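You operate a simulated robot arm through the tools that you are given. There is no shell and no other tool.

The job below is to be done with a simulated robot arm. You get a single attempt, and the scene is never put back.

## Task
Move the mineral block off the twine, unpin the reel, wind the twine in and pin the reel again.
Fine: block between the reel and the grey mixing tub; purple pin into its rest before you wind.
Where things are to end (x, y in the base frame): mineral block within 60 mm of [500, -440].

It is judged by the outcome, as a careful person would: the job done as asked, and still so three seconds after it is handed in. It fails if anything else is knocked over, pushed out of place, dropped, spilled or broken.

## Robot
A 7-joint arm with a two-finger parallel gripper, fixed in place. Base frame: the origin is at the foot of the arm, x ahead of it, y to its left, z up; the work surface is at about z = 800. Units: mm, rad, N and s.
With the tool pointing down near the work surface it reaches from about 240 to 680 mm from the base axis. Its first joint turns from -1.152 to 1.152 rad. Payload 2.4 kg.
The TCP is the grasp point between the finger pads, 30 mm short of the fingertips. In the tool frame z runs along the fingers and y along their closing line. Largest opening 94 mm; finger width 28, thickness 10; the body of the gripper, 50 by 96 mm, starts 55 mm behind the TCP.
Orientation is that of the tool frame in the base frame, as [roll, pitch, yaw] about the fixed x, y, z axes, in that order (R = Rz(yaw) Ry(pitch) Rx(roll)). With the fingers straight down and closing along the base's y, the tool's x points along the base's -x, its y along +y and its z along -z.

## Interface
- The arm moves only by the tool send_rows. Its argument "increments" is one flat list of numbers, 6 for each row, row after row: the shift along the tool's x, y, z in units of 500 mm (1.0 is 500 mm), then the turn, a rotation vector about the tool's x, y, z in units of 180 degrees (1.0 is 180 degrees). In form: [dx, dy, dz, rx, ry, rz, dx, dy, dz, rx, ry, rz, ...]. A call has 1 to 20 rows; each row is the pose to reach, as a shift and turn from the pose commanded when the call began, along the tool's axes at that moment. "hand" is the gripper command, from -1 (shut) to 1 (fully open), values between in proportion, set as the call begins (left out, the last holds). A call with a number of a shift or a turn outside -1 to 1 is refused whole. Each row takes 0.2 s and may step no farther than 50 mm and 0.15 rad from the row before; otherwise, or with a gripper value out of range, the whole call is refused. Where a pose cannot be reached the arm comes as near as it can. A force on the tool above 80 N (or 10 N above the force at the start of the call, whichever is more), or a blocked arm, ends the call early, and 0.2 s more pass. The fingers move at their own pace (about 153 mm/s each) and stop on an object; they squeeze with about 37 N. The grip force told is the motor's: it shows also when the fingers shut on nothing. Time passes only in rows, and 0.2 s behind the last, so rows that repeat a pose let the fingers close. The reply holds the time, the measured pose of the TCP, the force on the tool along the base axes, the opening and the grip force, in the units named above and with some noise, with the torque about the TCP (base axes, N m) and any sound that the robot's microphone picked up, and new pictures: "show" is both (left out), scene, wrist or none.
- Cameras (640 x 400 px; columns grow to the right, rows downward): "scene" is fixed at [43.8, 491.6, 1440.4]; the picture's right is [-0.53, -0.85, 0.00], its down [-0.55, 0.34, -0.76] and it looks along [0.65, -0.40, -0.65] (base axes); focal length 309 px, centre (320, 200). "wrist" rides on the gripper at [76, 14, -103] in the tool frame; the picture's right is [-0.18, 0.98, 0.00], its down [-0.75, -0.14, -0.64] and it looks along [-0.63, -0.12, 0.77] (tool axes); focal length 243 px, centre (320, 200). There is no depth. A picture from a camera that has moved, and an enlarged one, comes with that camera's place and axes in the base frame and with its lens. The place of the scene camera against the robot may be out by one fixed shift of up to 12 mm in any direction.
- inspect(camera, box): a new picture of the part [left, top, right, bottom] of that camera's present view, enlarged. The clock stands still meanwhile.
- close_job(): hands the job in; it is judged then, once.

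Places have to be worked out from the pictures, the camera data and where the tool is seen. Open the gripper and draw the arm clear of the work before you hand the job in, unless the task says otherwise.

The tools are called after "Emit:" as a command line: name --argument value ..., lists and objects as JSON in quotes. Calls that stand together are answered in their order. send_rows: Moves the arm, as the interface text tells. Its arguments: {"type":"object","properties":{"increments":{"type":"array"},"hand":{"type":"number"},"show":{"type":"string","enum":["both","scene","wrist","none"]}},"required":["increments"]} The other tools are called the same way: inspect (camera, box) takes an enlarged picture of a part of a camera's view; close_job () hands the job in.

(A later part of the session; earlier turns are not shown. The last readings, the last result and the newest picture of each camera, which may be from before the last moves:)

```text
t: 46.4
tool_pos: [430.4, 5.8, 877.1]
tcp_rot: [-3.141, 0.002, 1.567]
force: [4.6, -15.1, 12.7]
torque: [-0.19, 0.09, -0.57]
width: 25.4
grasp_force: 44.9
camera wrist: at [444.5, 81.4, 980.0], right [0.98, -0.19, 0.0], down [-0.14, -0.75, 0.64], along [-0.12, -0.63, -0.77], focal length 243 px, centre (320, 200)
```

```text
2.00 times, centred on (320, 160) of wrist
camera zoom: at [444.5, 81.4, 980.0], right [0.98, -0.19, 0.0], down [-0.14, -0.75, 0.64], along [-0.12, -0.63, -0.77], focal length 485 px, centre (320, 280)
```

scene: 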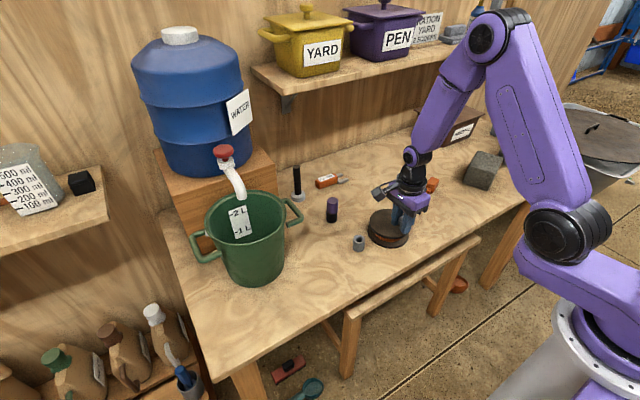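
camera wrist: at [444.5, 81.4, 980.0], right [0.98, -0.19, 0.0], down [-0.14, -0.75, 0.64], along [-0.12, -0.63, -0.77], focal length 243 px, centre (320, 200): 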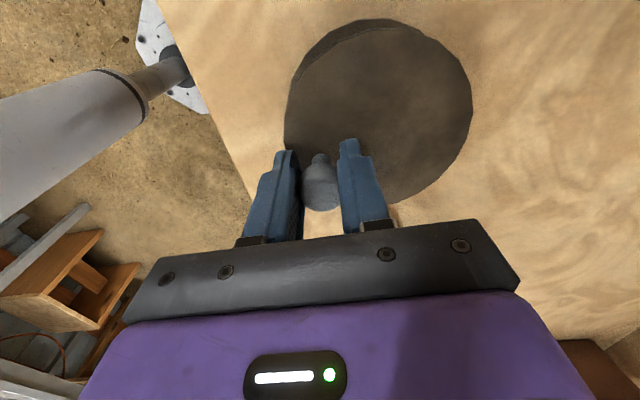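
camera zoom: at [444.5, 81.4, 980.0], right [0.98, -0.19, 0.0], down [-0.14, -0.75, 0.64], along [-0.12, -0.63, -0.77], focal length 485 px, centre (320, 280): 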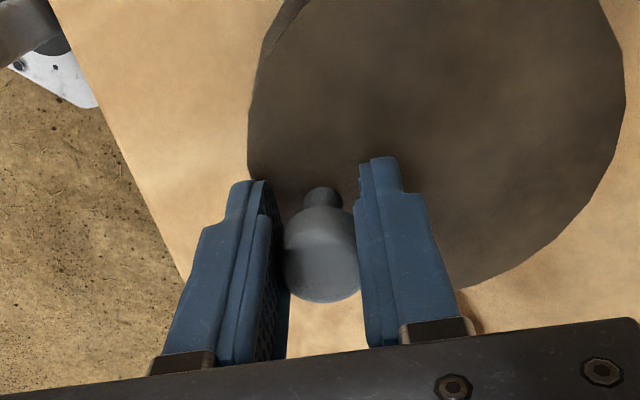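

The knob has slipped about 6 mm along the pads, because pushing along y relies on pad friction against the grip's own drag. It's better to turn the hand with the crank, so I'll release, rise, and rotate the hand back 90° over the knob as a first step.

Emit:
send_rows --increments '[0, 0, 0, 0, 0, 0, 0, 0, 0, 0, 0, 0, 0, 0, -0.03, 0, 0, 0, 0, 0, -0.08, 0, 0, 0]' --hand 0.3 --show "none"

Emit:
send_rows --increments '[-0.003, 0, 0, 0, 0, -0.045, -0.006, 0, 0, 0, 0, -0.09, -0.012, 0, 0, 0, 0, -0.135, -0.012, 0, 0, 0, 0, -0.18, -0.012, 0, 0, 0, 0, -0.225, -0.012, 0, 0, 0, 0, -0.27, -0.012, 0, 0, 0, 0, -0.315, -0.012, 0, 0, 0, 0, -0.36, -0.012, 0, 0, 0, 0, -0.405, -0.012, 0, 0, 0, 0, -0.45, -0.012, 0, 0, 0, 0, -0.495, -0.012, 0, 0, 0, 0, -0.5, -0.012, 0, 0, 0, 0, -0.5]' --hand 0.3

Emit:
inspect --camera "wrist" --box '[220, 20, 420, 240]'

Emit:
inspect --camera "scene" --box '[340, 140, 460, 255]'

```text
t: 47.4
tool_pos: [431.2, 7.7, 916.1]
tcp_rot: [-3.141, 0.001, 1.569]
force: [0.4, -0.4, -0.8]
torque: [0.0, 0.02, 0.0]
width: 61.2
grasp_force: 0.2
```

```text
t: 50.2
tool_pos: [431.0, 0.0, 916.8]
tcp_rot: [3.142, 0.0, -3.139]
force: [0.3, 0.1, 0.6]
torque: [0.04, 0.03, 0.03]
width: 61.3
grasp_force: 0.1
camera wrist: at [354.6, 14.7, 1019.8], right [0.18, 0.98, 0.0], down [0.75, -0.14, 0.64], along [0.63, -0.12, -0.77], focal length 243 px, centre (320, 200)
```

scene: 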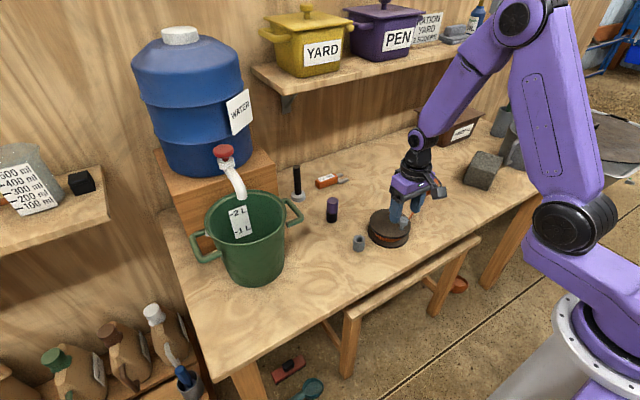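
wrist: 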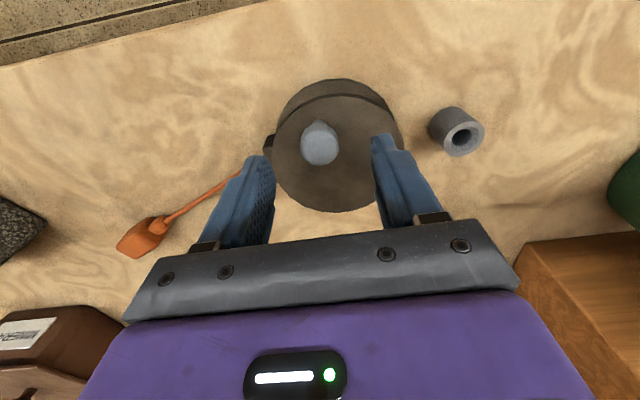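

```text
1.82 times, centred on (320, 130) of wrist
camera zoom: at [354.6, 14.7, 1019.8], right [0.18, 0.98, 0.0], down [0.75, -0.14, 0.64], along [0.63, -0.12, -0.77], focal length 441 px, centre (320, 327)
```

zoom: 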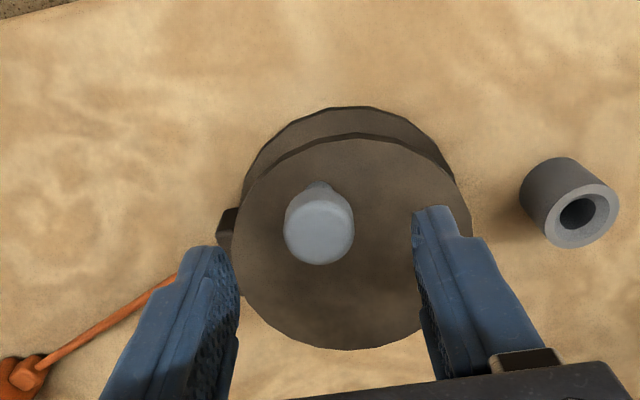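

```text
3.48 times, centred on (400, 198) of scene
camera zoom: at [43.8, 491.6, 1440.4], right [-0.53, -0.85, 0.0], down [-0.55, 0.34, -0.76], along [0.65, -0.4, -0.65], focal length 1074 px, centre (42, 209)
```

zoom: 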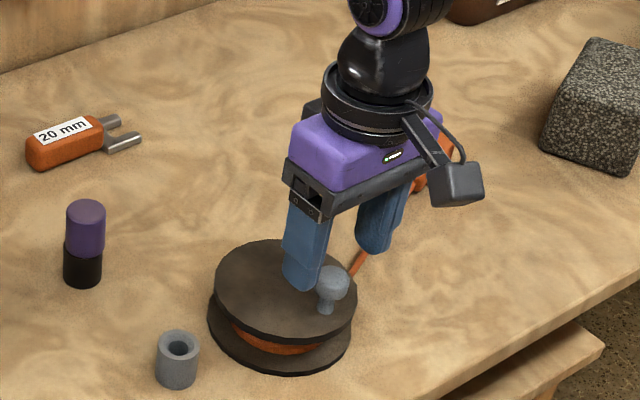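

The rotation worked. From this side the knob is at about (432, -0.5), the flange top at z≈840, and the guide block where the twine enters is visible at the -y side. I'll rotate another 90° so a 180° stroke is available.

Emit:
send_rows --increments '[-0.001, 0, 0, 0, 0, -0.045, -0.002, -0.001, 0, 0, 0, -0.09, -0.002, -0.001, 0, 0, 0, -0.135, -0.002, -0.001, 0, 0, 0, -0.18, -0.002, -0.001, 0, 0, 0, -0.225, -0.002, -0.001, 0, 0, 0, -0.27, -0.002, -0.001, 0, 0, 0, -0.315, -0.002, -0.001, 0, 0, 0, -0.36, -0.002, -0.001, 0, 0, 0, -0.405, -0.002, -0.001, 0, 0, 0, -0.45, -0.002, -0.001, 0, 0, 0, -0.495, -0.002, -0.001, 0, 0, 0, -0.5, -0.002, -0.001, 0, 0, 0, -0.5]' --hand 0.3

Emit:
inspect --camera "wrist" --box '[220, 20, 420, 240]'

```text
t: 53.0
tool_pos: [432.0, 2.0, 917.0]
tcp_rot: [3.141, 0.001, -1.571]
force: [0.0, 0.4, 0.0]
torque: [0.0, -0.02, 0.04]
width: 61.1
grasp_force: 0.0
camera wrist: at [417.7, -75.5, 1019.9], right [-0.98, 0.18, 0.0], down [0.14, 0.75, 0.64], along [0.12, 0.63, -0.77], focal length 243 px, centre (320, 200)
```

scene: 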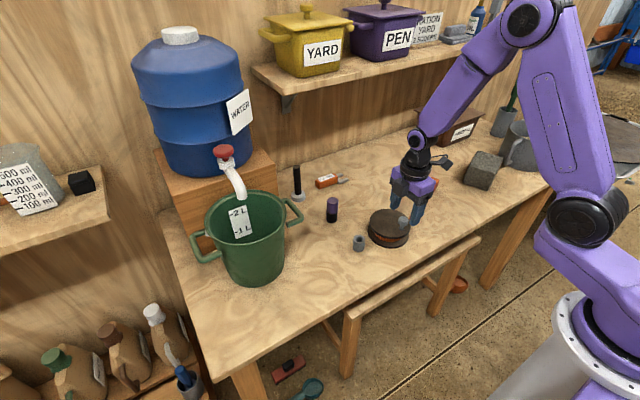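
wrist: 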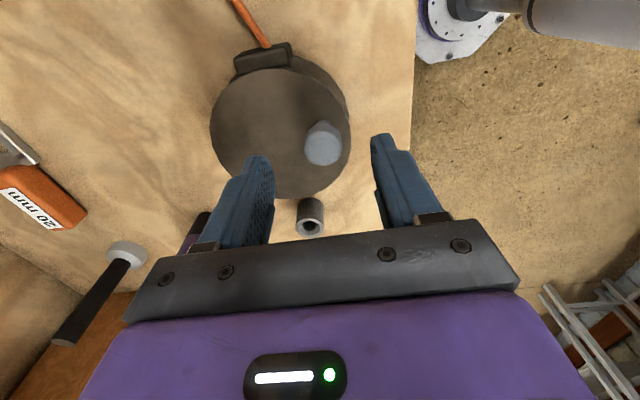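

```text
1.82 times, centred on (320, 130) of wrist
camera zoom: at [417.7, -75.5, 1019.9], right [-0.98, 0.18, 0.0], down [0.14, 0.75, 0.64], along [0.12, 0.63, -0.77], focal length 441 px, centre (320, 327)
```

zoom: 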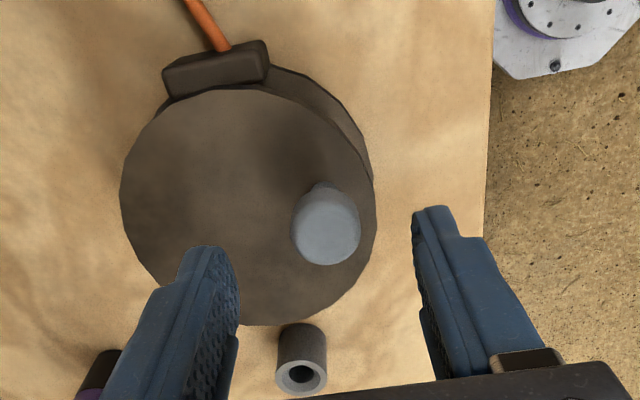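

The full 180° range is available. Combining the views, I now put the reel axis at (464.8, 8.3) with a crank radius of about 35.5 mm, and the knob at (430.6, -0.3). I'll lower onto the knob and grip it.

Emit:
send_rows --increments '[0, 0.0026, 0.03, 0, 0, 0, 0, 0.0026, 0.06, 0, 0, 0, 0, 0.0026, 0.08, 0, 0, 0, 0, 0.0026, 0.08, 0, 0, 0]' --hand 0.3 --show "none"

Emit:
send_rows --increments '[0, 0, 0, 0, 0, 0, 0, 0, 0, 0, 0, 0, 0, 0, 0, 0, 0, 0]' --hand -1

Emit:
inspect --camera "wrist" --box '[220, 60, 420, 260]'

```text
t: 54.0
tool_pos: [431.2, 0.9, 876.5]
tcp_rot: [-3.141, 0.001, -1.571]
force: [-0.3, -0.3, -0.7]
torque: [-0.01, 0.04, -0.01]
width: 61.2
grasp_force: 0.0
```

```text
t: 54.8
tool_pos: [428.8, 1.4, 877.0]
tcp_rot: [3.139, -0.002, -1.571]
force: [-6.1, -0.8, 0.6]
torque: [-0.02, 0.06, 0.06]
width: 25.2
grasp_force: 44.9
camera wrist: at [415.8, -76.0, 980.1], right [-0.98, 0.18, 0.0], down [0.14, 0.75, 0.64], along [0.12, 0.63, -0.77], focal length 243 px, centre (320, 200)
```

scene: 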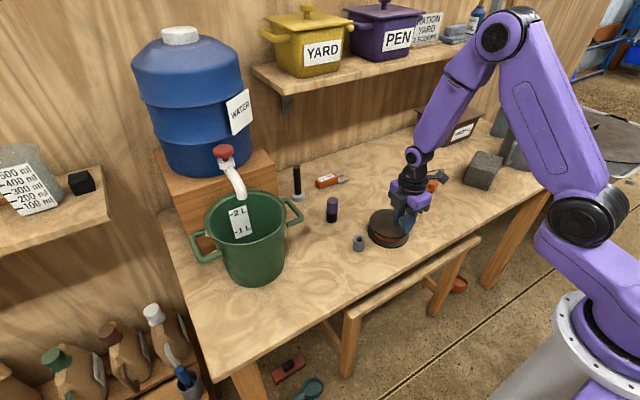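
wrist: 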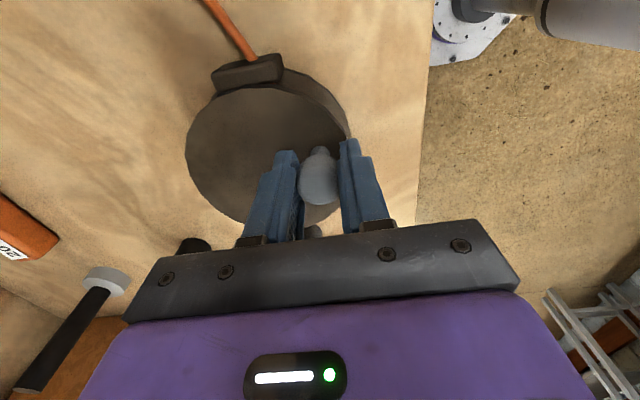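

```text
2.00 times, centred on (320, 160) of wrist
camera zoom: at [415.8, -76.0, 980.1], right [-0.98, 0.18, 0.0], down [0.14, 0.75, 0.64], along [0.12, 0.63, -0.77], focal length 485 px, centre (320, 280)
```

zoom: 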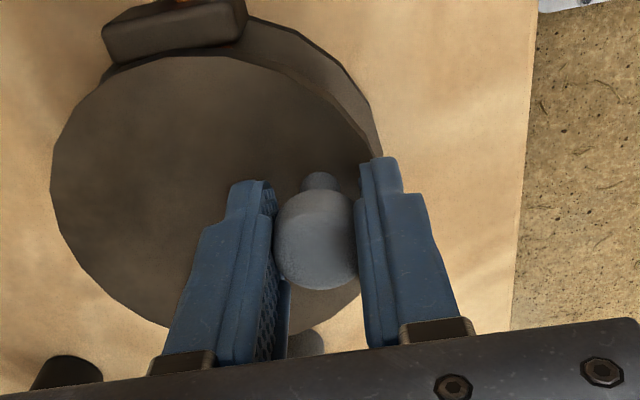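

I've gripped the knob at about (429.7, -0.2). I'll crank 90° clockwise with the hand turning along with the crank.

Emit:
send_rows --increments '[-0.0103, 0.0035, 0, 0, 0, 0.0454, -0.0205, 0.0037, 0, 0, 0, 0.0909, -0.0307, 0.0025, 0, 0, 0, 0.1363, -0.0407, -0.0001, 0, 0, 0, 0.1818, -0.0501, -0.0042, 0, 0, 0, 0.2272, -0.0589, -0.0095, 0, 0, 0, 0.2726, -0.0668, -0.016, 0, 0, 0, 0.3181, -0.0737, -0.0236, 0, 0, 0, 0.3635, -0.0795, -0.0321, 0, 0, 0, 0.409, -0.084, -0.0413, 0, 0, 0, 0.4544, -0.0871, -0.0511, 0, 0, 0, 0.4998, -0.0871, -0.0511, 0, 0, 0, 0.4998]' --hand -1

Emit:
inspect --camera "wrist" --box '[220, 60, 420, 260]'

Emit:
inspect --camera "scene" --box '[340, 140, 460, 255]'

```text
t: 57.4
tool_pos: [455.9, 44.6, 876.8]
tcp_rot: [3.141, 0.002, 3.139]
force: [-7.7, 7.7, 16.7]
torque: [0.05, 0.42, -0.22]
width: 25.2
grasp_force: 45.2
camera wrist: at [380.0, 58.6, 979.9], right [0.19, 0.98, 0.0], down [0.75, -0.14, 0.64], along [0.63, -0.12, -0.77], focal length 243 px, centre (320, 200)
```

scene: 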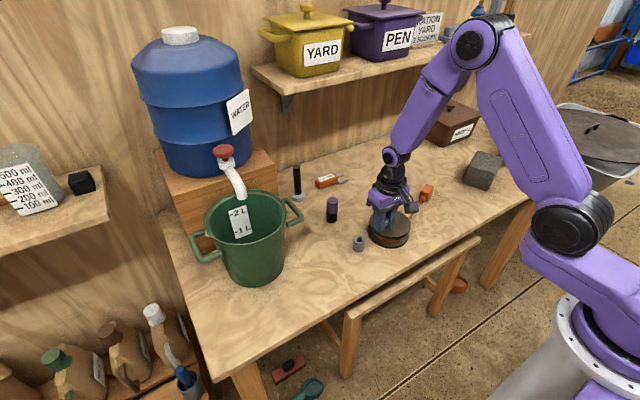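
wrist: 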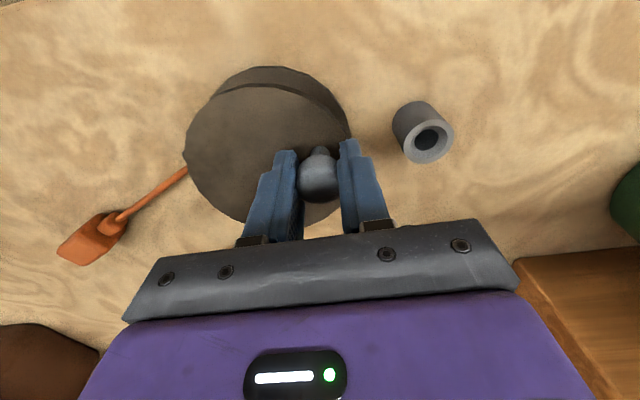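

```text
2.00 times, centred on (320, 160) of wrist
camera zoom: at [380.0, 58.6, 979.9], right [0.19, 0.98, 0.0], down [0.75, -0.14, 0.64], along [0.63, -0.12, -0.77], focal length 485 px, centre (320, 280)
```

zoom: 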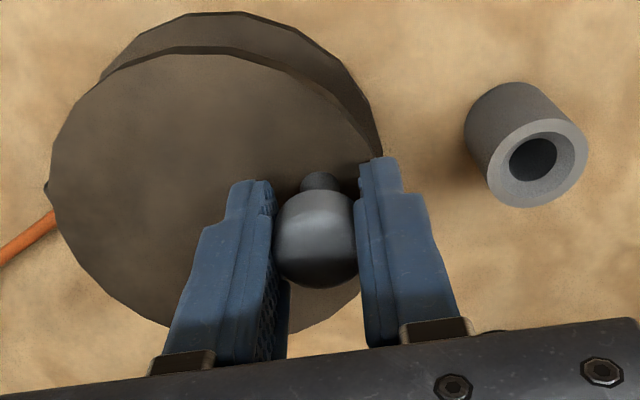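

```text
3.48 times, centred on (400, 198) of scene
camera zoom: at [43.3, 491.8, 1440.4], right [-0.53, -0.85, 0.0], down [-0.55, 0.34, -0.76], along [0.65, -0.4, -0.65], focal length 1074 px, centre (42, 209)
```

zoom: 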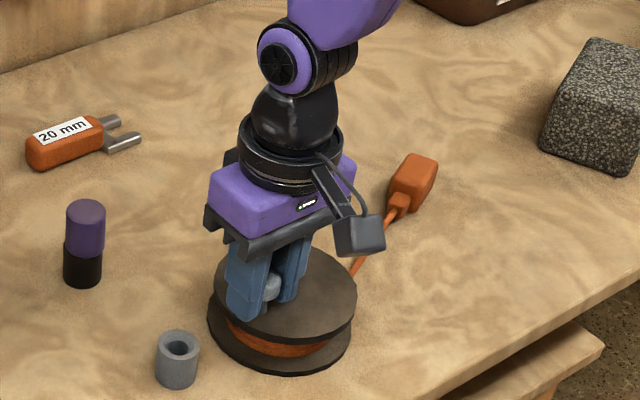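

That worked smoothly: forces stayed low and the toggle is now clearly closer. I'll do the second 90° of this stroke.

Emit:
send_rows --increments '[-0.0101, 0.0017, 0, 0, 0, 0.0454, -0.0204, 0.002, 0, 0, 0, 0.0909, -0.0306, 0.0008, 0, 0, 0, 0.1363, -0.0405, -0.0019, 0, 0, 0, 0.1818, -0.05, -0.0059, 0, 0, 0, 0.2272, -0.0587, -0.0112, 0, 0, 0, 0.2726, -0.0667, -0.0178, 0, 0, 0, 0.3181, -0.0736, -0.0253, 0, 0, 0, 0.3635, -0.0794, -0.0338, 0, 0, 0, 0.409, -0.0839, -0.0431, 0, 0, 0, 0.4544, -0.087, -0.0528, 0, 0, 0, 0.4998, -0.087, -0.0528, 0, 0, 0, 0.4998]' --hand -1

Emit:
inspect --camera "wrist" --box '[220, 60, 420, 260]'

Emit:
inspect --camera "scene" --box '[340, 140, 460, 255]'

```text
t: 60.0
tool_pos: [500.5, 16.9, 875.8]
tcp_rot: [-3.138, 0.001, 1.57]
force: [12.2, -2.6, -16.5]
torque: [-0.05, -0.16, 0.17]
width: 25.1
grasp_force: 44.7
camera wrist: at [514.5, 92.7, 979.8], right [0.98, -0.19, 0.0], down [-0.14, -0.75, 0.64], along [-0.12, -0.63, -0.77], focal length 243 px, centre (320, 200)
```

scene: 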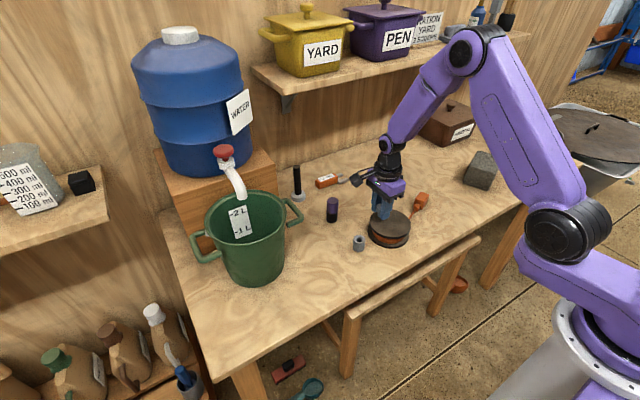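
wrist: 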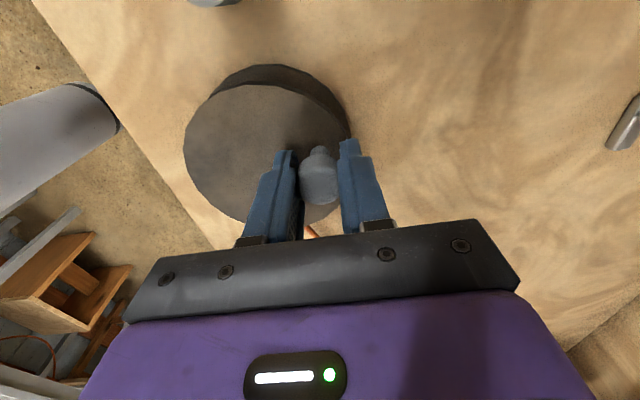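

```text
2.00 times, centred on (320, 160) of wrist
camera zoom: at [514.5, 92.7, 979.8], right [0.98, -0.19, 0.0], down [-0.14, -0.75, 0.64], along [-0.12, -0.63, -0.77], focal length 485 px, centre (320, 280)
```

zoom: 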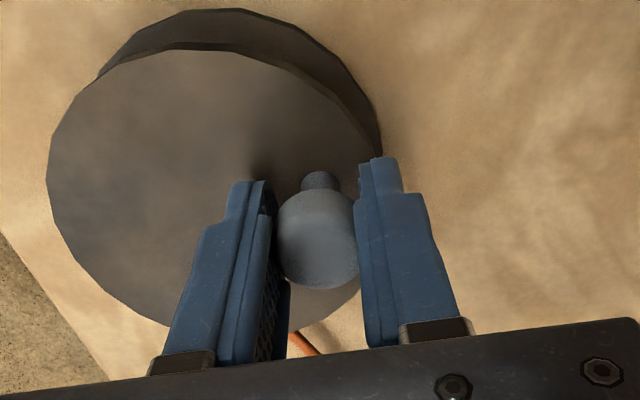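

```text
3.48 times, centred on (400, 198) of scene
camera zoom: at [44.4, 491.6, 1440.4], right [-0.53, -0.85, 0.0], down [-0.55, 0.34, -0.76], along [0.65, -0.4, -0.65], focal length 1074 px, centre (42, 209)
```

zoom: 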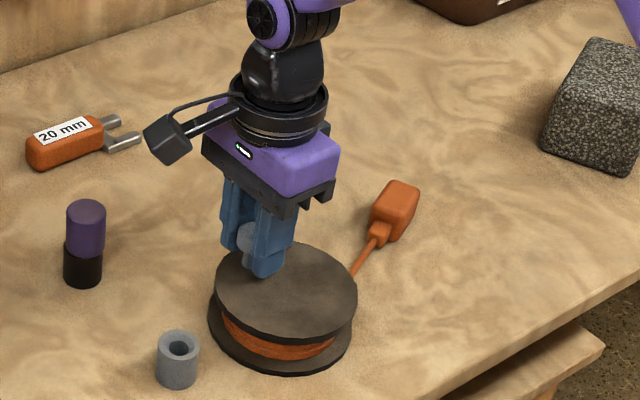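

The toggle is now close: its neck is roughly 40 mm from the reel rim, and it comes in about 30–35 mm per 90°. I'll release, rise, and turn the hand back 135° for the final stroke.

Emit:
send_rows --increments '[0, 0, 0, 0, 0, 0, 0, 0, 0, 0, 0, 0, 0, 0, -0.03, 0, 0, 0, 0, 0.0016, -0.08, 0, 0, 0]' --hand 0.3 --show "none"

Emit:
send_rows --increments '[0, 0, 0, 0, 0, -0.0455, 0, 0, 0, 0, 0, -0.091, 0, 0, 0, 0, 0, -0.1365, 0, 0, 0, 0, 0, -0.182, 0, 0, 0, 0, 0, -0.2275, 0, 0, 0, 0, 0, -0.273, 0, 0, 0, 0, 0, -0.3185, 0, 0, 0, 0, 0, -0.364, 0, 0, 0, 0, 0, -0.4095, 0, 0, 0, 0, 0, -0.455, 0, 0, 0, 0, 0, -0.5005, 0, 0, 0, 0, 0, -0.546, 0, 0, 0, 0, 0, -0.5915, 0, 0, 0, 0, 0, -0.637, 0, 0, 0, 0, 0, -0.6825, 0, 0, 0, 0, 0, -0.728, 0, 0, 0, 0, 0, -0.75, 0, 0, 0, 0, 0, -0.75]' --hand 0.3

Emit:
inspect --camera "wrist" --box '[220, 20, 420, 240]'

Emit:
inspect --camera "scene" --box '[340, 140, 460, 255]'

```text
t: 61.0
tool_pos: [499.5, 18.2, 916.6]
tcp_rot: [-3.141, 0.0, 1.574]
force: [-1.0, 0.5, 0.0]
torque: [-0.03, 0.01, -0.01]
width: 61.4
grasp_force: 0.1
```

```text
t: 64.8
tool_pos: [501.3, 17.5, 917.2]
tcp_rot: [3.141, 0.001, -2.354]
force: [1.3, 0.5, -0.5]
torque: [0.02, 0.02, 0.03]
width: 61.2
grasp_force: 0.0
camera wrist: at [436.6, -27.1, 1020.1], right [-0.57, 0.82, 0.0], down [0.63, 0.43, 0.64], along [0.53, 0.36, -0.77], focal length 243 px, centre (320, 200)
```

scene: 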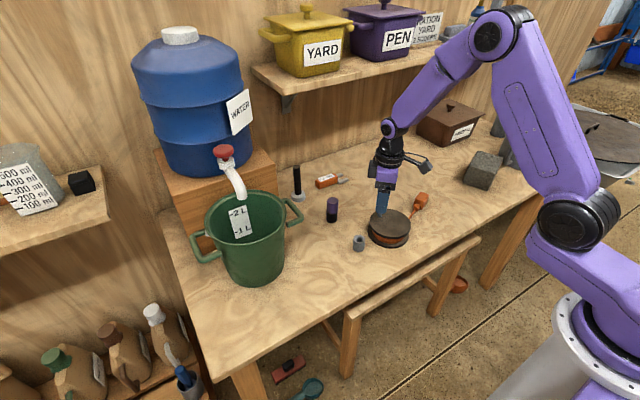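
wrist: 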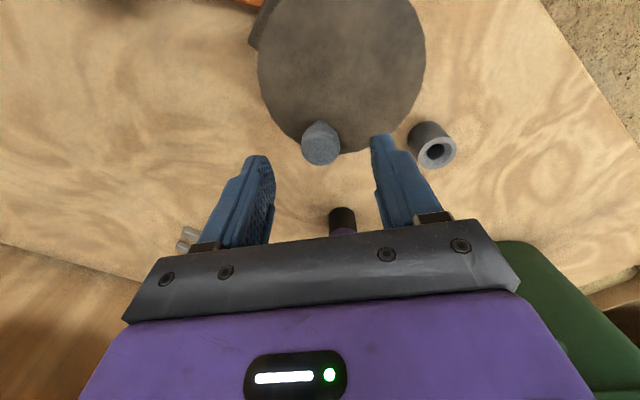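

```text
1.82 times, centred on (320, 130) of wrist
camera zoom: at [436.6, -27.1, 1020.1], right [-0.57, 0.82, 0.0], down [0.63, 0.43, 0.64], along [0.53, 0.36, -0.77], focal length 441 px, centre (320, 327)
```

zoom: 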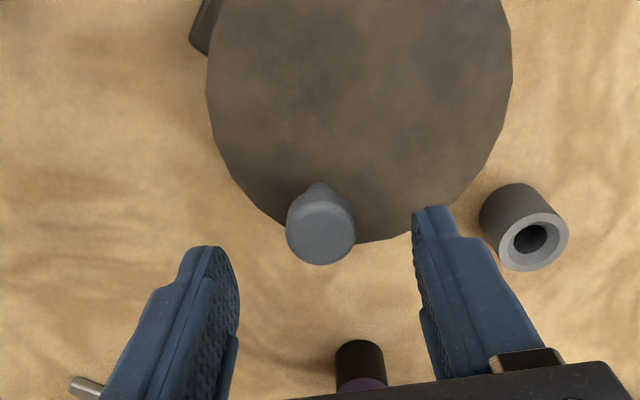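

```text
3.48 times, centred on (400, 198) of scene
camera zoom: at [43.8, 491.6, 1440.4], right [-0.53, -0.85, 0.0], down [-0.55, 0.34, -0.76], along [0.65, -0.4, -0.65], focal length 1074 px, centre (42, 209)
```

zoom: 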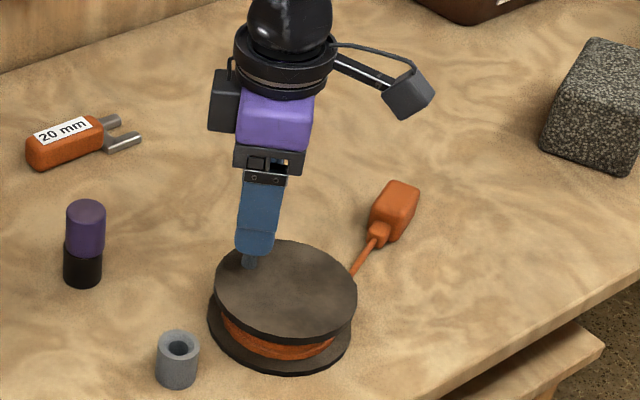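

The knob is centred under the open fingers again. I'll lower and grip.

Emit:
send_rows --increments '[0, 0, 0.03, 0, 0, 0, 0, 0, 0.06, 0, 0, 0, 0, 0, 0.08, 0, 0, 0, 0, 0, 0.08, 0, 0, 0]' --hand 0.3 --show "none"

Emit:
send_rows --increments '[0, 0, 0, 0, 0, 0, 0, 0, 0, 0, 0, 0, 0, 0, 0, 0, 0, 0]' --hand -1 --show "wrist"

```text
t: 65.8
tool_pos: [500.9, 18.4, 878.7]
tcp_rot: [3.141, 0.0, -2.353]
force: [-0.2, 0.3, 0.5]
torque: [-0.01, 0.02, -0.01]
width: 61.0
grasp_force: 0.1
```

```text
t: 66.6
tool_pos: [499.8, 19.1, 877.4]
tcp_rot: [-3.141, 0.001, -2.354]
force: [0.7, 0.5, -1.5]
torque: [0.01, -0.02, -0.01]
width: 25.3
grasp_force: 45.3
camera wrist: at [436.7, -26.2, 980.7], right [-0.57, 0.82, 0.0], down [0.63, 0.43, 0.64], along [0.53, 0.36, -0.77], focal length 243 px, centre (320, 200)
```

wrist: 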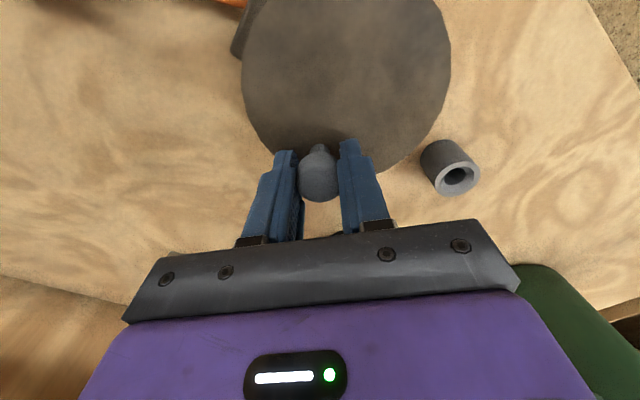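

The grip is centred and nearly force-free. I'll crank about 65° clockwise, then check the toggle before going further.

Emit:
send_rows --increments '[0.006, -0.0086, 0, 0, 0, 0.0454, 0.0131, -0.0163, 0, 0, 0, 0.0909, 0.0213, -0.0229, 0, 0, 0, 0.1363, 0.0303, -0.0283, 0, 0, 0, 0.1818, 0.04, -0.0323, 0, 0, 0, 0.2272, 0.0502, -0.0349, 0, 0, 0, 0.2726, 0.0606, -0.0361, 0, 0, 0, 0.3181, 0.0711, -0.0357, 0, 0, 0, 0.3635, 0.0711, -0.0357, 0, 0, 0, 0.3635]' --hand -1

Emit:
inspect --camera "scene" --box '[340, 140, 460, 255]'

Emit:
inspect --camera "wrist" --box '[100, 20, 340, 240]'

```text
t: 68.6
tool_pos: [487.7, -20.1, 876.6]
tcp_rot: [-3.142, 0.0, 2.784]
force: [-5.9, 2.6, 34.5]
torque: [0.3, 0.83, 0.14]
width: 25.5
grasp_force: 44.5
camera wrist: at [420.9, 20.1, 980.6], right [0.52, 0.86, 0.0], down [0.66, -0.4, 0.64], along [0.55, -0.33, -0.77], focal length 243 px, centre (320, 200)
```

scene: 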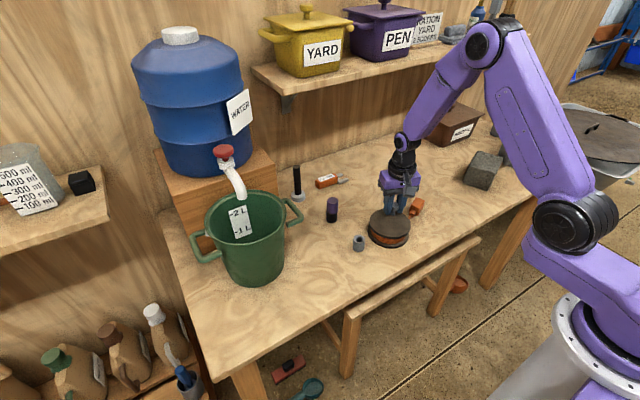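
wrist: 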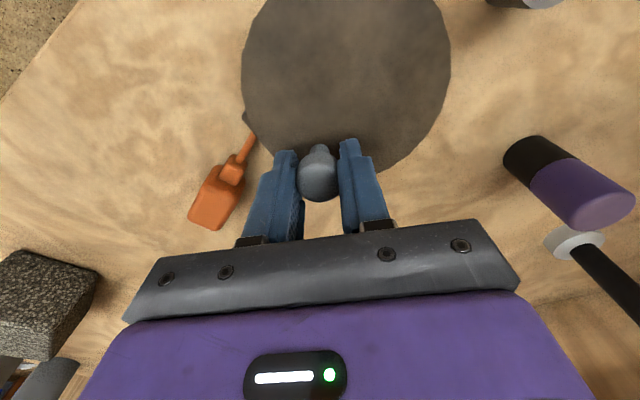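

```text
3.48 times, centred on (400, 198) of scene
camera zoom: at [43.1, 491.7, 1440.4], right [-0.53, -0.85, 0.0], down [-0.55, 0.34, -0.76], along [0.65, -0.4, -0.65], focal length 1074 px, centre (42, 209)
```

zoom: 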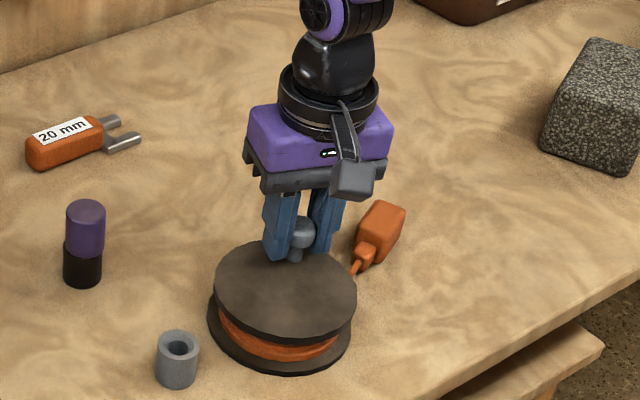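

```text
1.82 times, centred on (220, 130) of wrist
camera zoom: at [420.9, 20.1, 980.6], right [0.52, 0.86, 0.0], down [0.66, -0.4, 0.64], along [0.55, -0.33, -0.77], focal length 441 px, centre (502, 327)
```

zoom: 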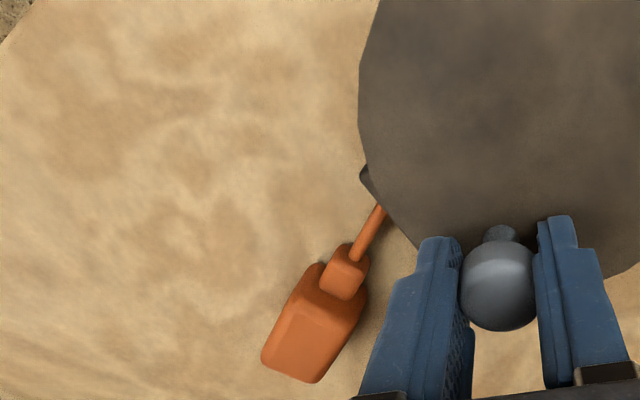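

The toggle's neck is now about 25–30 mm from the guide block, and lateral forces are low. I'll crank another 41° and check.

Emit:
send_rows --increments '[0.006, -0.0086, 0, 0, 0, 0.0454, 0.0131, -0.0163, 0, 0, 0, 0.0909, 0.0213, -0.0229, 0, 0, 0, 0.1363, 0.0303, -0.0283, 0, 0, 0, 0.1818, 0.04, -0.0323, 0, 0, 0, 0.2272, 0.04, -0.0323, 0, 0, 0, 0.2272]' --hand -1

Emit:
inspect --camera "scene" --box '[340, 150, 460, 255]'

Emit:
inspect --camera "wrist" --box '[160, 60, 380, 260]'

```text
t: 70.0
tool_pos: [463.1, -26.9, 877.5]
tcp_rot: [-3.14, 0.0, 2.07]
force: [-0.9, 5.9, 19.4]
torque: [0.09, 0.02, 0.03]
width: 25.4
grasp_force: 44.6
camera wrist: at [439.2, 45.9, 980.4], right [0.95, 0.31, 0.0], down [0.24, -0.73, 0.64], along [0.2, -0.61, -0.77], focal length 243 px, centre (320, 200)
```

scene: 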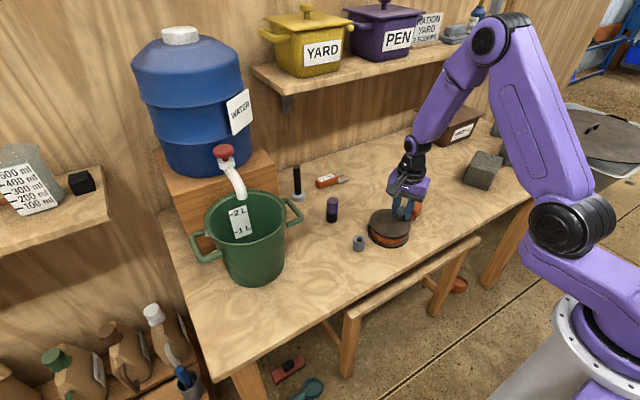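
wrist: 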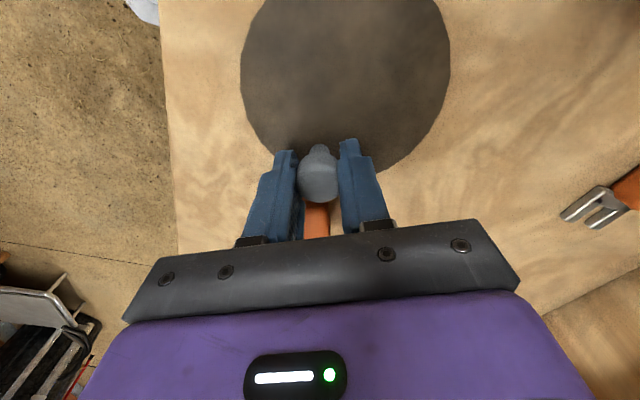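

```text
3.81 times, centred on (400, 202) of scene
camera zoom: at [43.5, 491.8, 1440.4], right [-0.53, -0.85, 0.0], down [-0.55, 0.34, -0.76], along [0.65, -0.4, -0.65], focal length 1176 px, centre (15, 190)
```

zoom: 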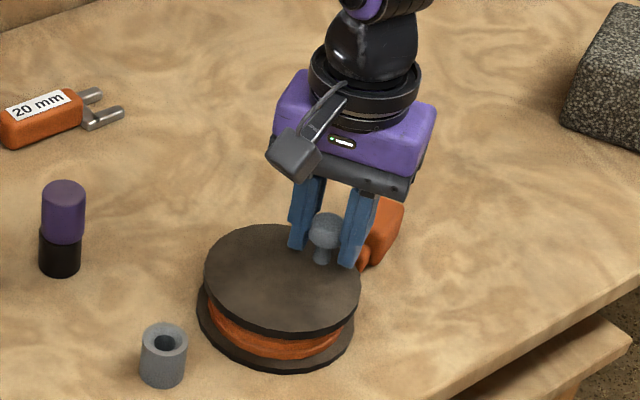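

```text
2.00 times, centred on (270, 160) of wrist
camera zoom: at [439.2, 45.9, 980.4], right [0.95, 0.31, 0.0], down [0.24, -0.73, 0.64], along [0.2, -0.61, -0.77], focal length 485 px, centre (420, 280)
```

zoom: 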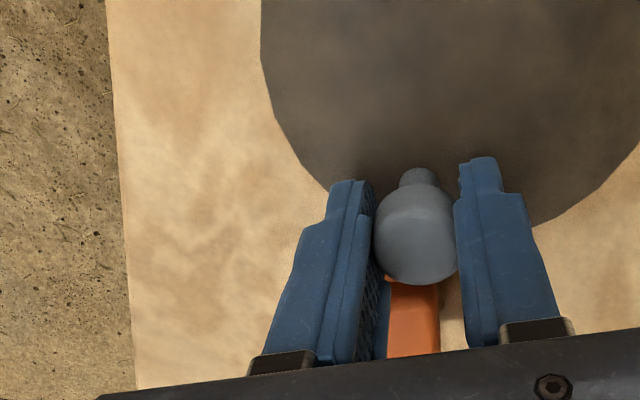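

The toggle is nearly at the guide. I'll advance 16° more and read the forces.

Emit:
send_rows --increments '[0.003, -0.0045, 0, 0, 0, 0.0227, 0.006, -0.0086, 0, 0, 0, 0.0454, 0.0095, -0.0126, 0, 0, 0, 0.0682, 0.0131, -0.0163, 0, 0, 0, 0.0909, 0.0131, -0.0163, 0, 0, 0, 0.0909]' --hand -1

Emit:
inspect --camera "scene" --box '[380, 180, 440, 240]'

Emit:
inspect --camera "wrist" --box '[240, 100, 400, 250]'

```text
t: 71.2
tool_pos: [453.7, -24.3, 877.9]
tcp_rot: [3.141, 0.0, 1.786]
force: [3.3, 14.1, 23.1]
torque: [0.11, -0.08, -0.01]
width: 25.4
grasp_force: 45.2
camera wrist: at [450.4, 51.6, 980.3], right [1.0, 0.03, 0.0], down [0.02, -0.77, 0.64], along [0.02, -0.64, -0.77], focal length 243 px, centre (320, 200)
```

scene: 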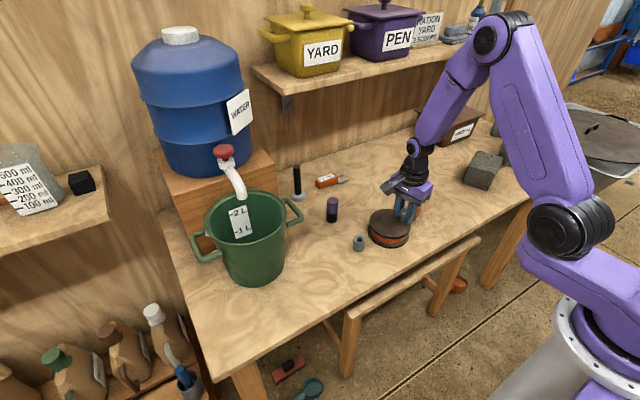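
wrist: 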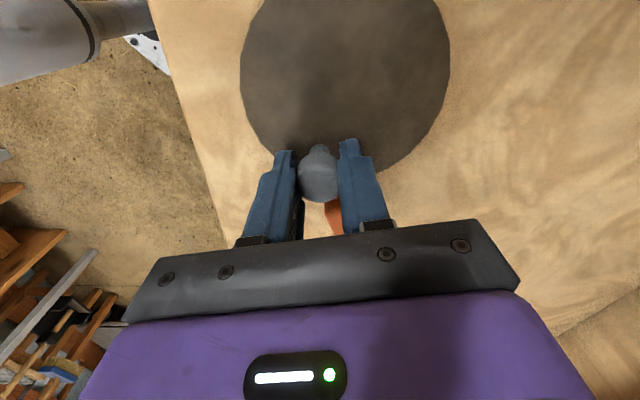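

```text
6.67 times, centred on (410, 210) of scene
camera zoom: at [43.5, 492.0, 1440.3], right [-0.53, -0.85, 0.0], down [-0.55, 0.34, -0.76], along [0.65, -0.4, -0.65], focal length 2058 px, centre (-280, 133)
```

zoom: 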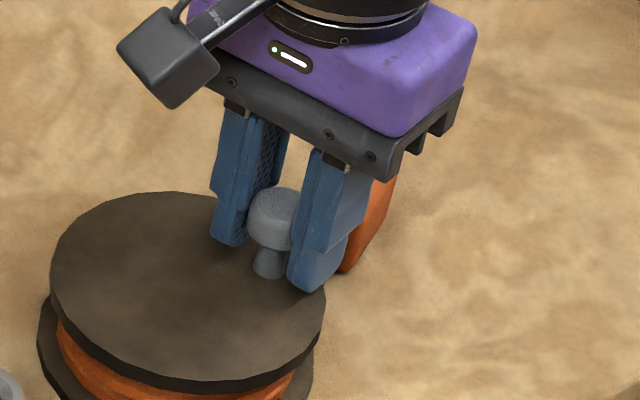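

```text
2.67 times, centred on (320, 175) of wrist
camera zoom: at [450.4, 51.6, 980.3], right [1.0, 0.03, 0.0], down [0.02, -0.77, 0.64], along [0.02, -0.64, -0.77], focal length 647 px, centre (320, 267)
```

zoom: 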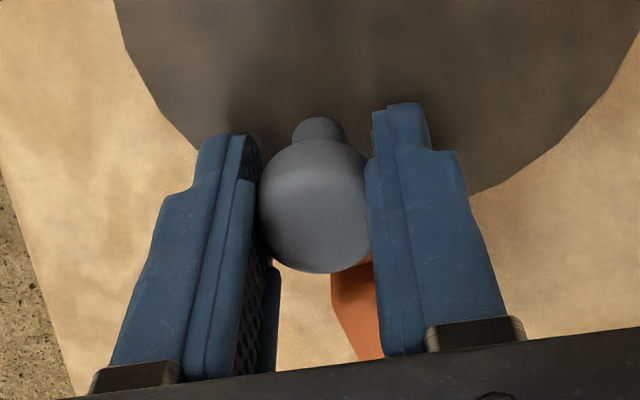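

The hand hides the gap, so I'll release the knob and rise to see how far the toggle is from the guide.

Emit:
send_rows --increments '[0, 0, 0, 0, 0, 0, 0, 0, 0, 0, 0, 0, 0, 0, -0.03, 0, 0, 0, 0, 0, -0.1, 0, 0, 0, 0, 0, -0.18, 0, 0, 0, 0, 0, -0.24, 0, 0, 0, 0, 0, -0.24, 0, 0, 0]' --hand 0.3

Emit:
inspect --camera "wrist" --box '[220, 20, 420, 240]'

Emit:
inspect --camera "scene" --box '[360, 180, 440, 255]'

```text
t: 72.8
tool_pos: [451.8, -27.1, 996.9]
tcp_rot: [3.141, -0.001, 1.79]
force: [-0.5, 0.0, 0.3]
torque: [0.02, 0.0, 0.0]
width: 61.1
grasp_force: 0.0
camera wrist: at [449.1, 49.3, 1099.2], right [1.0, 0.03, 0.0], down [0.02, -0.77, 0.64], along [0.02, -0.64, -0.77], focal length 243 px, centre (320, 200)
```

scene: 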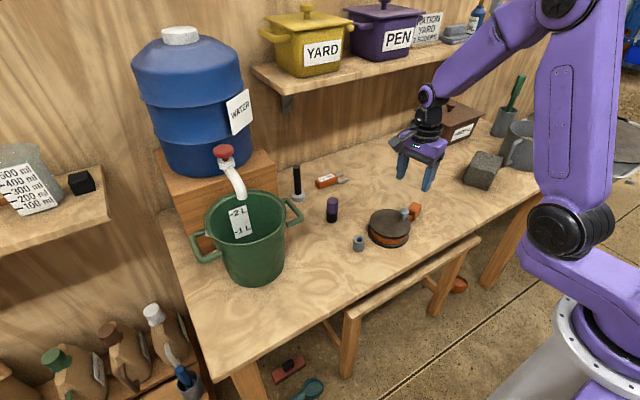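
wrist: 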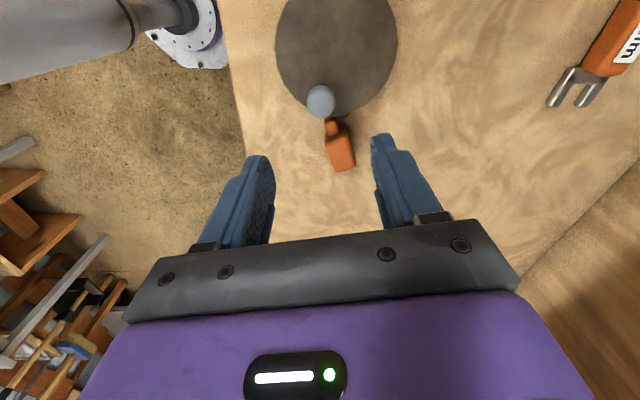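

```text
1.82 times, centred on (320, 130) of wrist
camera zoom: at [449.1, 49.3, 1099.2], right [1.0, 0.03, 0.0], down [0.02, -0.77, 0.64], along [0.02, -0.64, -0.77], focal length 441 px, centre (320, 327)
```

zoom: 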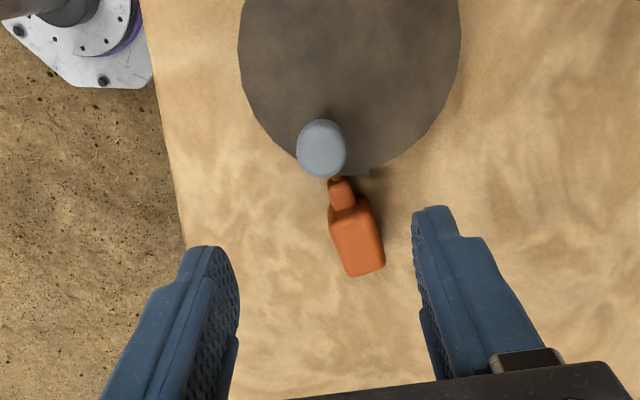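

```text
5.33 times, centred on (400, 218) of scene
camera zoom: at [43.7, 491.6, 1440.4], right [-0.53, -0.85, 0.0], down [-0.55, 0.34, -0.76], along [0.65, -0.4, -0.65], focal length 1646 px, centre (-107, 107)
```

zoom: 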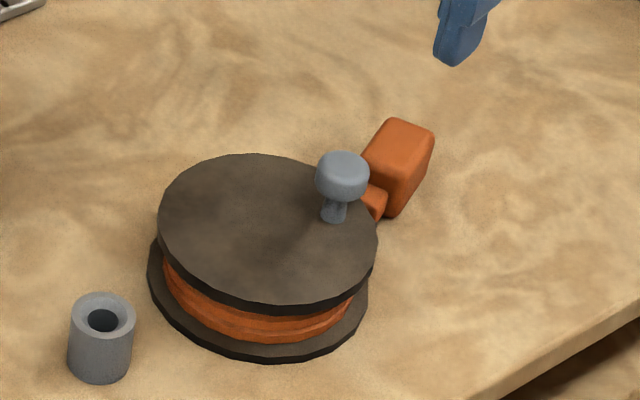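

The toggle's neck now appears to be at the guide. I'll look closer.

Emit:
inspect --camera "wrist" --box '[295, 75, 375, 175]'

Emit:
inspect --camera "scene" --box '[395, 195, 430, 230]'

```text
4.00 times, centred on (335, 125) of wrist
camera zoom: at [449.1, 49.3, 1099.2], right [1.0, 0.03, 0.0], down [0.02, -0.77, 0.64], along [0.02, -0.64, -0.77], focal length 970 px, centre (260, 500)
```

zoom: 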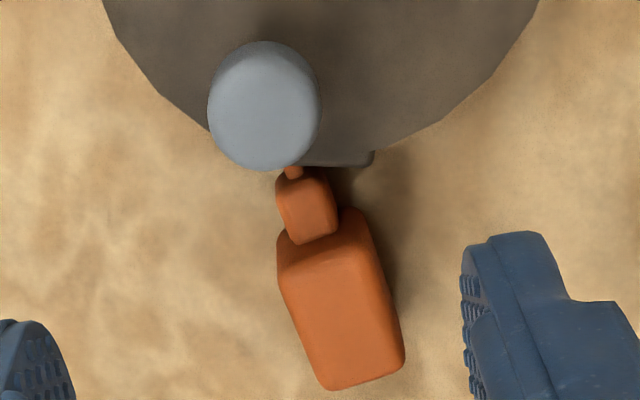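

```text
11.43 times, centred on (412, 212) of scene
camera zoom: at [43.7, 491.6, 1440.4], right [-0.53, -0.85, 0.0], down [-0.55, 0.34, -0.76], along [0.65, -0.4, -0.65], focal length 3528 px, centre (-737, 57)
```

zoom: 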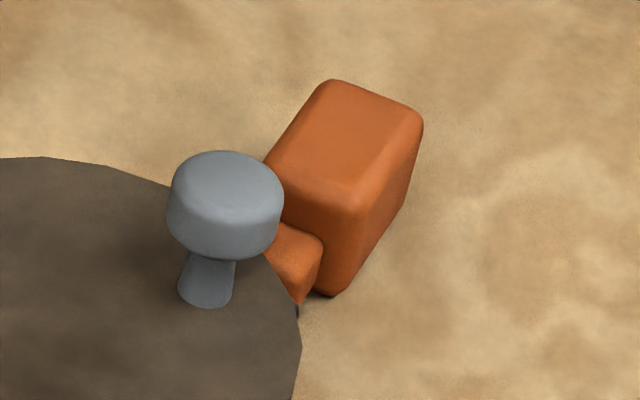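

Only a few millimetres of twine remain between the toggle's neck and the guide. I'll re-grip the knob and take up the last bit gently.

Emit:
send_rows --increments '[0.0023, 0.0005, 0.08, 0, 0, 0, 0.0023, 0.0005, 0.16, 0, 0, 0, 0.0023, 0.0005, 0.21, 0, 0, 0, 0.0023, 0.0005, 0.24, 0, 0, 0, 0.0023, 0.0005, 0.24, 0, 0, 0]' --hand 0.3 --show "wrist"

Emit:
send_rows --increments '[0, 0, 0, 0, 0, 0, 0, 0, 0, 0, 0, 0, 0, 0, 0, 0, 0, 0]' --hand -1 --show "wrist"

```text
t: 74.0
tool_pos: [454.3, -25.1, 876.2]
tcp_rot: [3.141, 0.001, 1.786]
force: [0.3, 0.4, 0.1]
torque: [0.01, 0.0, -0.05]
width: 61.1
grasp_force: 0.0
camera wrist: at [450.5, 52.0, 979.3], right [1.0, 0.03, 0.0], down [0.02, -0.77, 0.64], along [0.02, -0.64, -0.77], focal length 243 px, centre (320, 200)
```

wrist: 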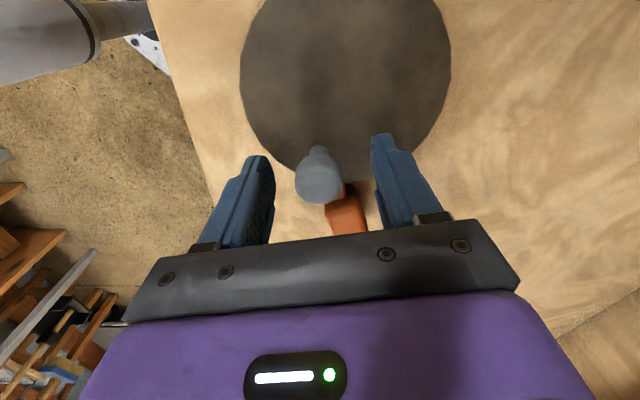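

```text
t: 74.8
tool_pos: [453.6, -25.1, 875.6]
tcp_rot: [3.141, 0.0, 1.788]
force: [-1.6, -1.6, -3.2]
torque: [-0.02, 0.02, 0.0]
width: 25.2
grasp_force: 45.0
camera wrist: at [450.3, 51.9, 979.4], right [1.0, 0.03, 0.0], down [0.02, -0.77, 0.64], along [0.02, -0.64, -0.77], focal length 243 px, centre (320, 200)
```

wrist: 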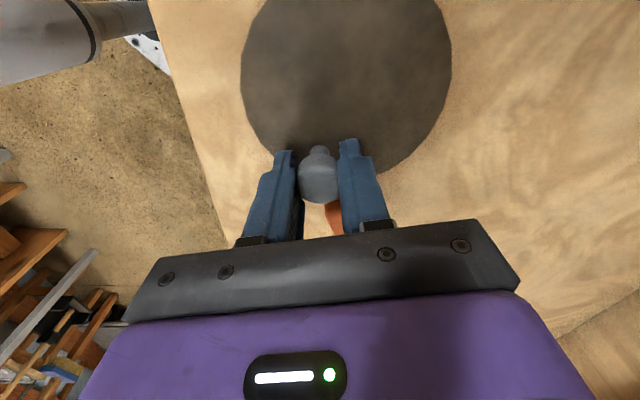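

I've gripped it. I'll turn 8° in three small steps.

Emit:
send_rows --increments '[0.0019, -0.003, 0, 0, 0, 0.0152, 0.0039, -0.0058, 0, 0, 0, 0.0303, 0.006, -0.0086, 0, 0, 0, 0.0454, 0.006, -0.0086, 0, 0, 0, 0.0454]' --hand -1 --show "none"

Emit:
inspect --camera "scene" --box '[395, 195, 430, 230]'

Emit:
inspect --camera "wrist" --box '[270, 120, 380, 250]'

```text
t: 75.8
tool_pos: [448.9, -22.5, 875.5]
tcp_rot: [-3.14, 0.0, 1.642]
force: [-0.7, 1.6, -20.0]
torque: [-0.06, -0.05, 0.06]
width: 25.4
grasp_force: 44.9
```

```text
11.43 times, centred on (412, 212) of scene
camera zoom: at [44.0, 491.7, 1440.4], right [-0.53, -0.85, 0.0], down [-0.55, 0.34, -0.76], along [0.65, -0.4, -0.65], focal length 3528 px, centre (-737, 57)
```

zoom: 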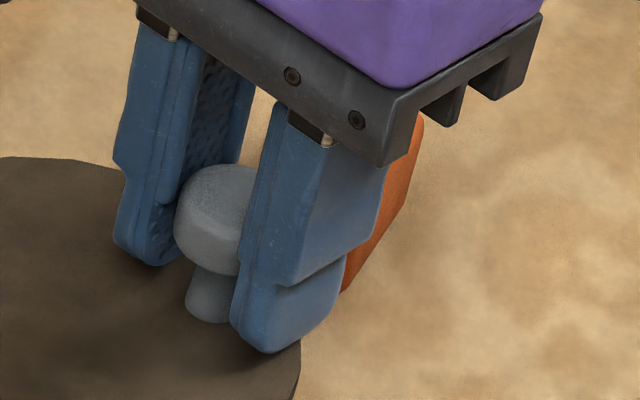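

```text
3.08 times, centred on (325, 185) of wrist
camera zoom: at [456.8, 53.4, 979.4], right [0.99, -0.11, 0.0], down [-0.08, -0.76, 0.64], along [-0.07, -0.64, -0.77], focal length 746 px, centre (305, 246)
```

zoom: 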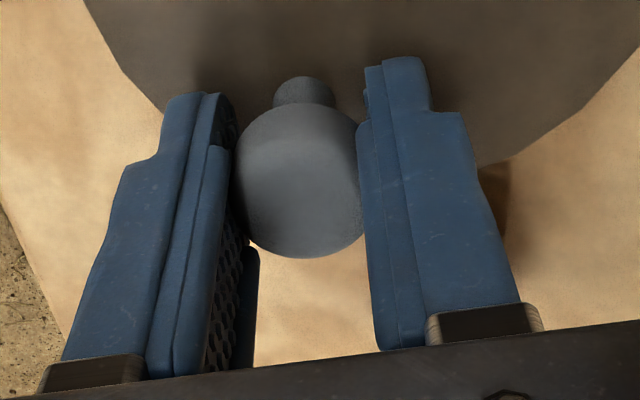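

There is no extra resistance yet. I'll turn another 8° the same way.

Emit:
send_rows --increments '[0.0019, -0.003, 0, 0, 0, 0.0152, 0.0039, -0.0058, 0, 0, 0, 0.0303, 0.006, -0.0086, 0, 0, 0, 0.0454, 0.006, -0.0086, 0, 0, 0, 0.0454]' --hand -1 --show "none"

```text
t: 76.8
tool_pos: [442.8, -19.5, 876.2]
tcp_rot: [-3.139, -0.001, 1.5]
force: [4.8, 4.2, -38.7]
torque: [-0.04, -0.1, -0.09]
width: 25.5
grasp_force: 44.9
```

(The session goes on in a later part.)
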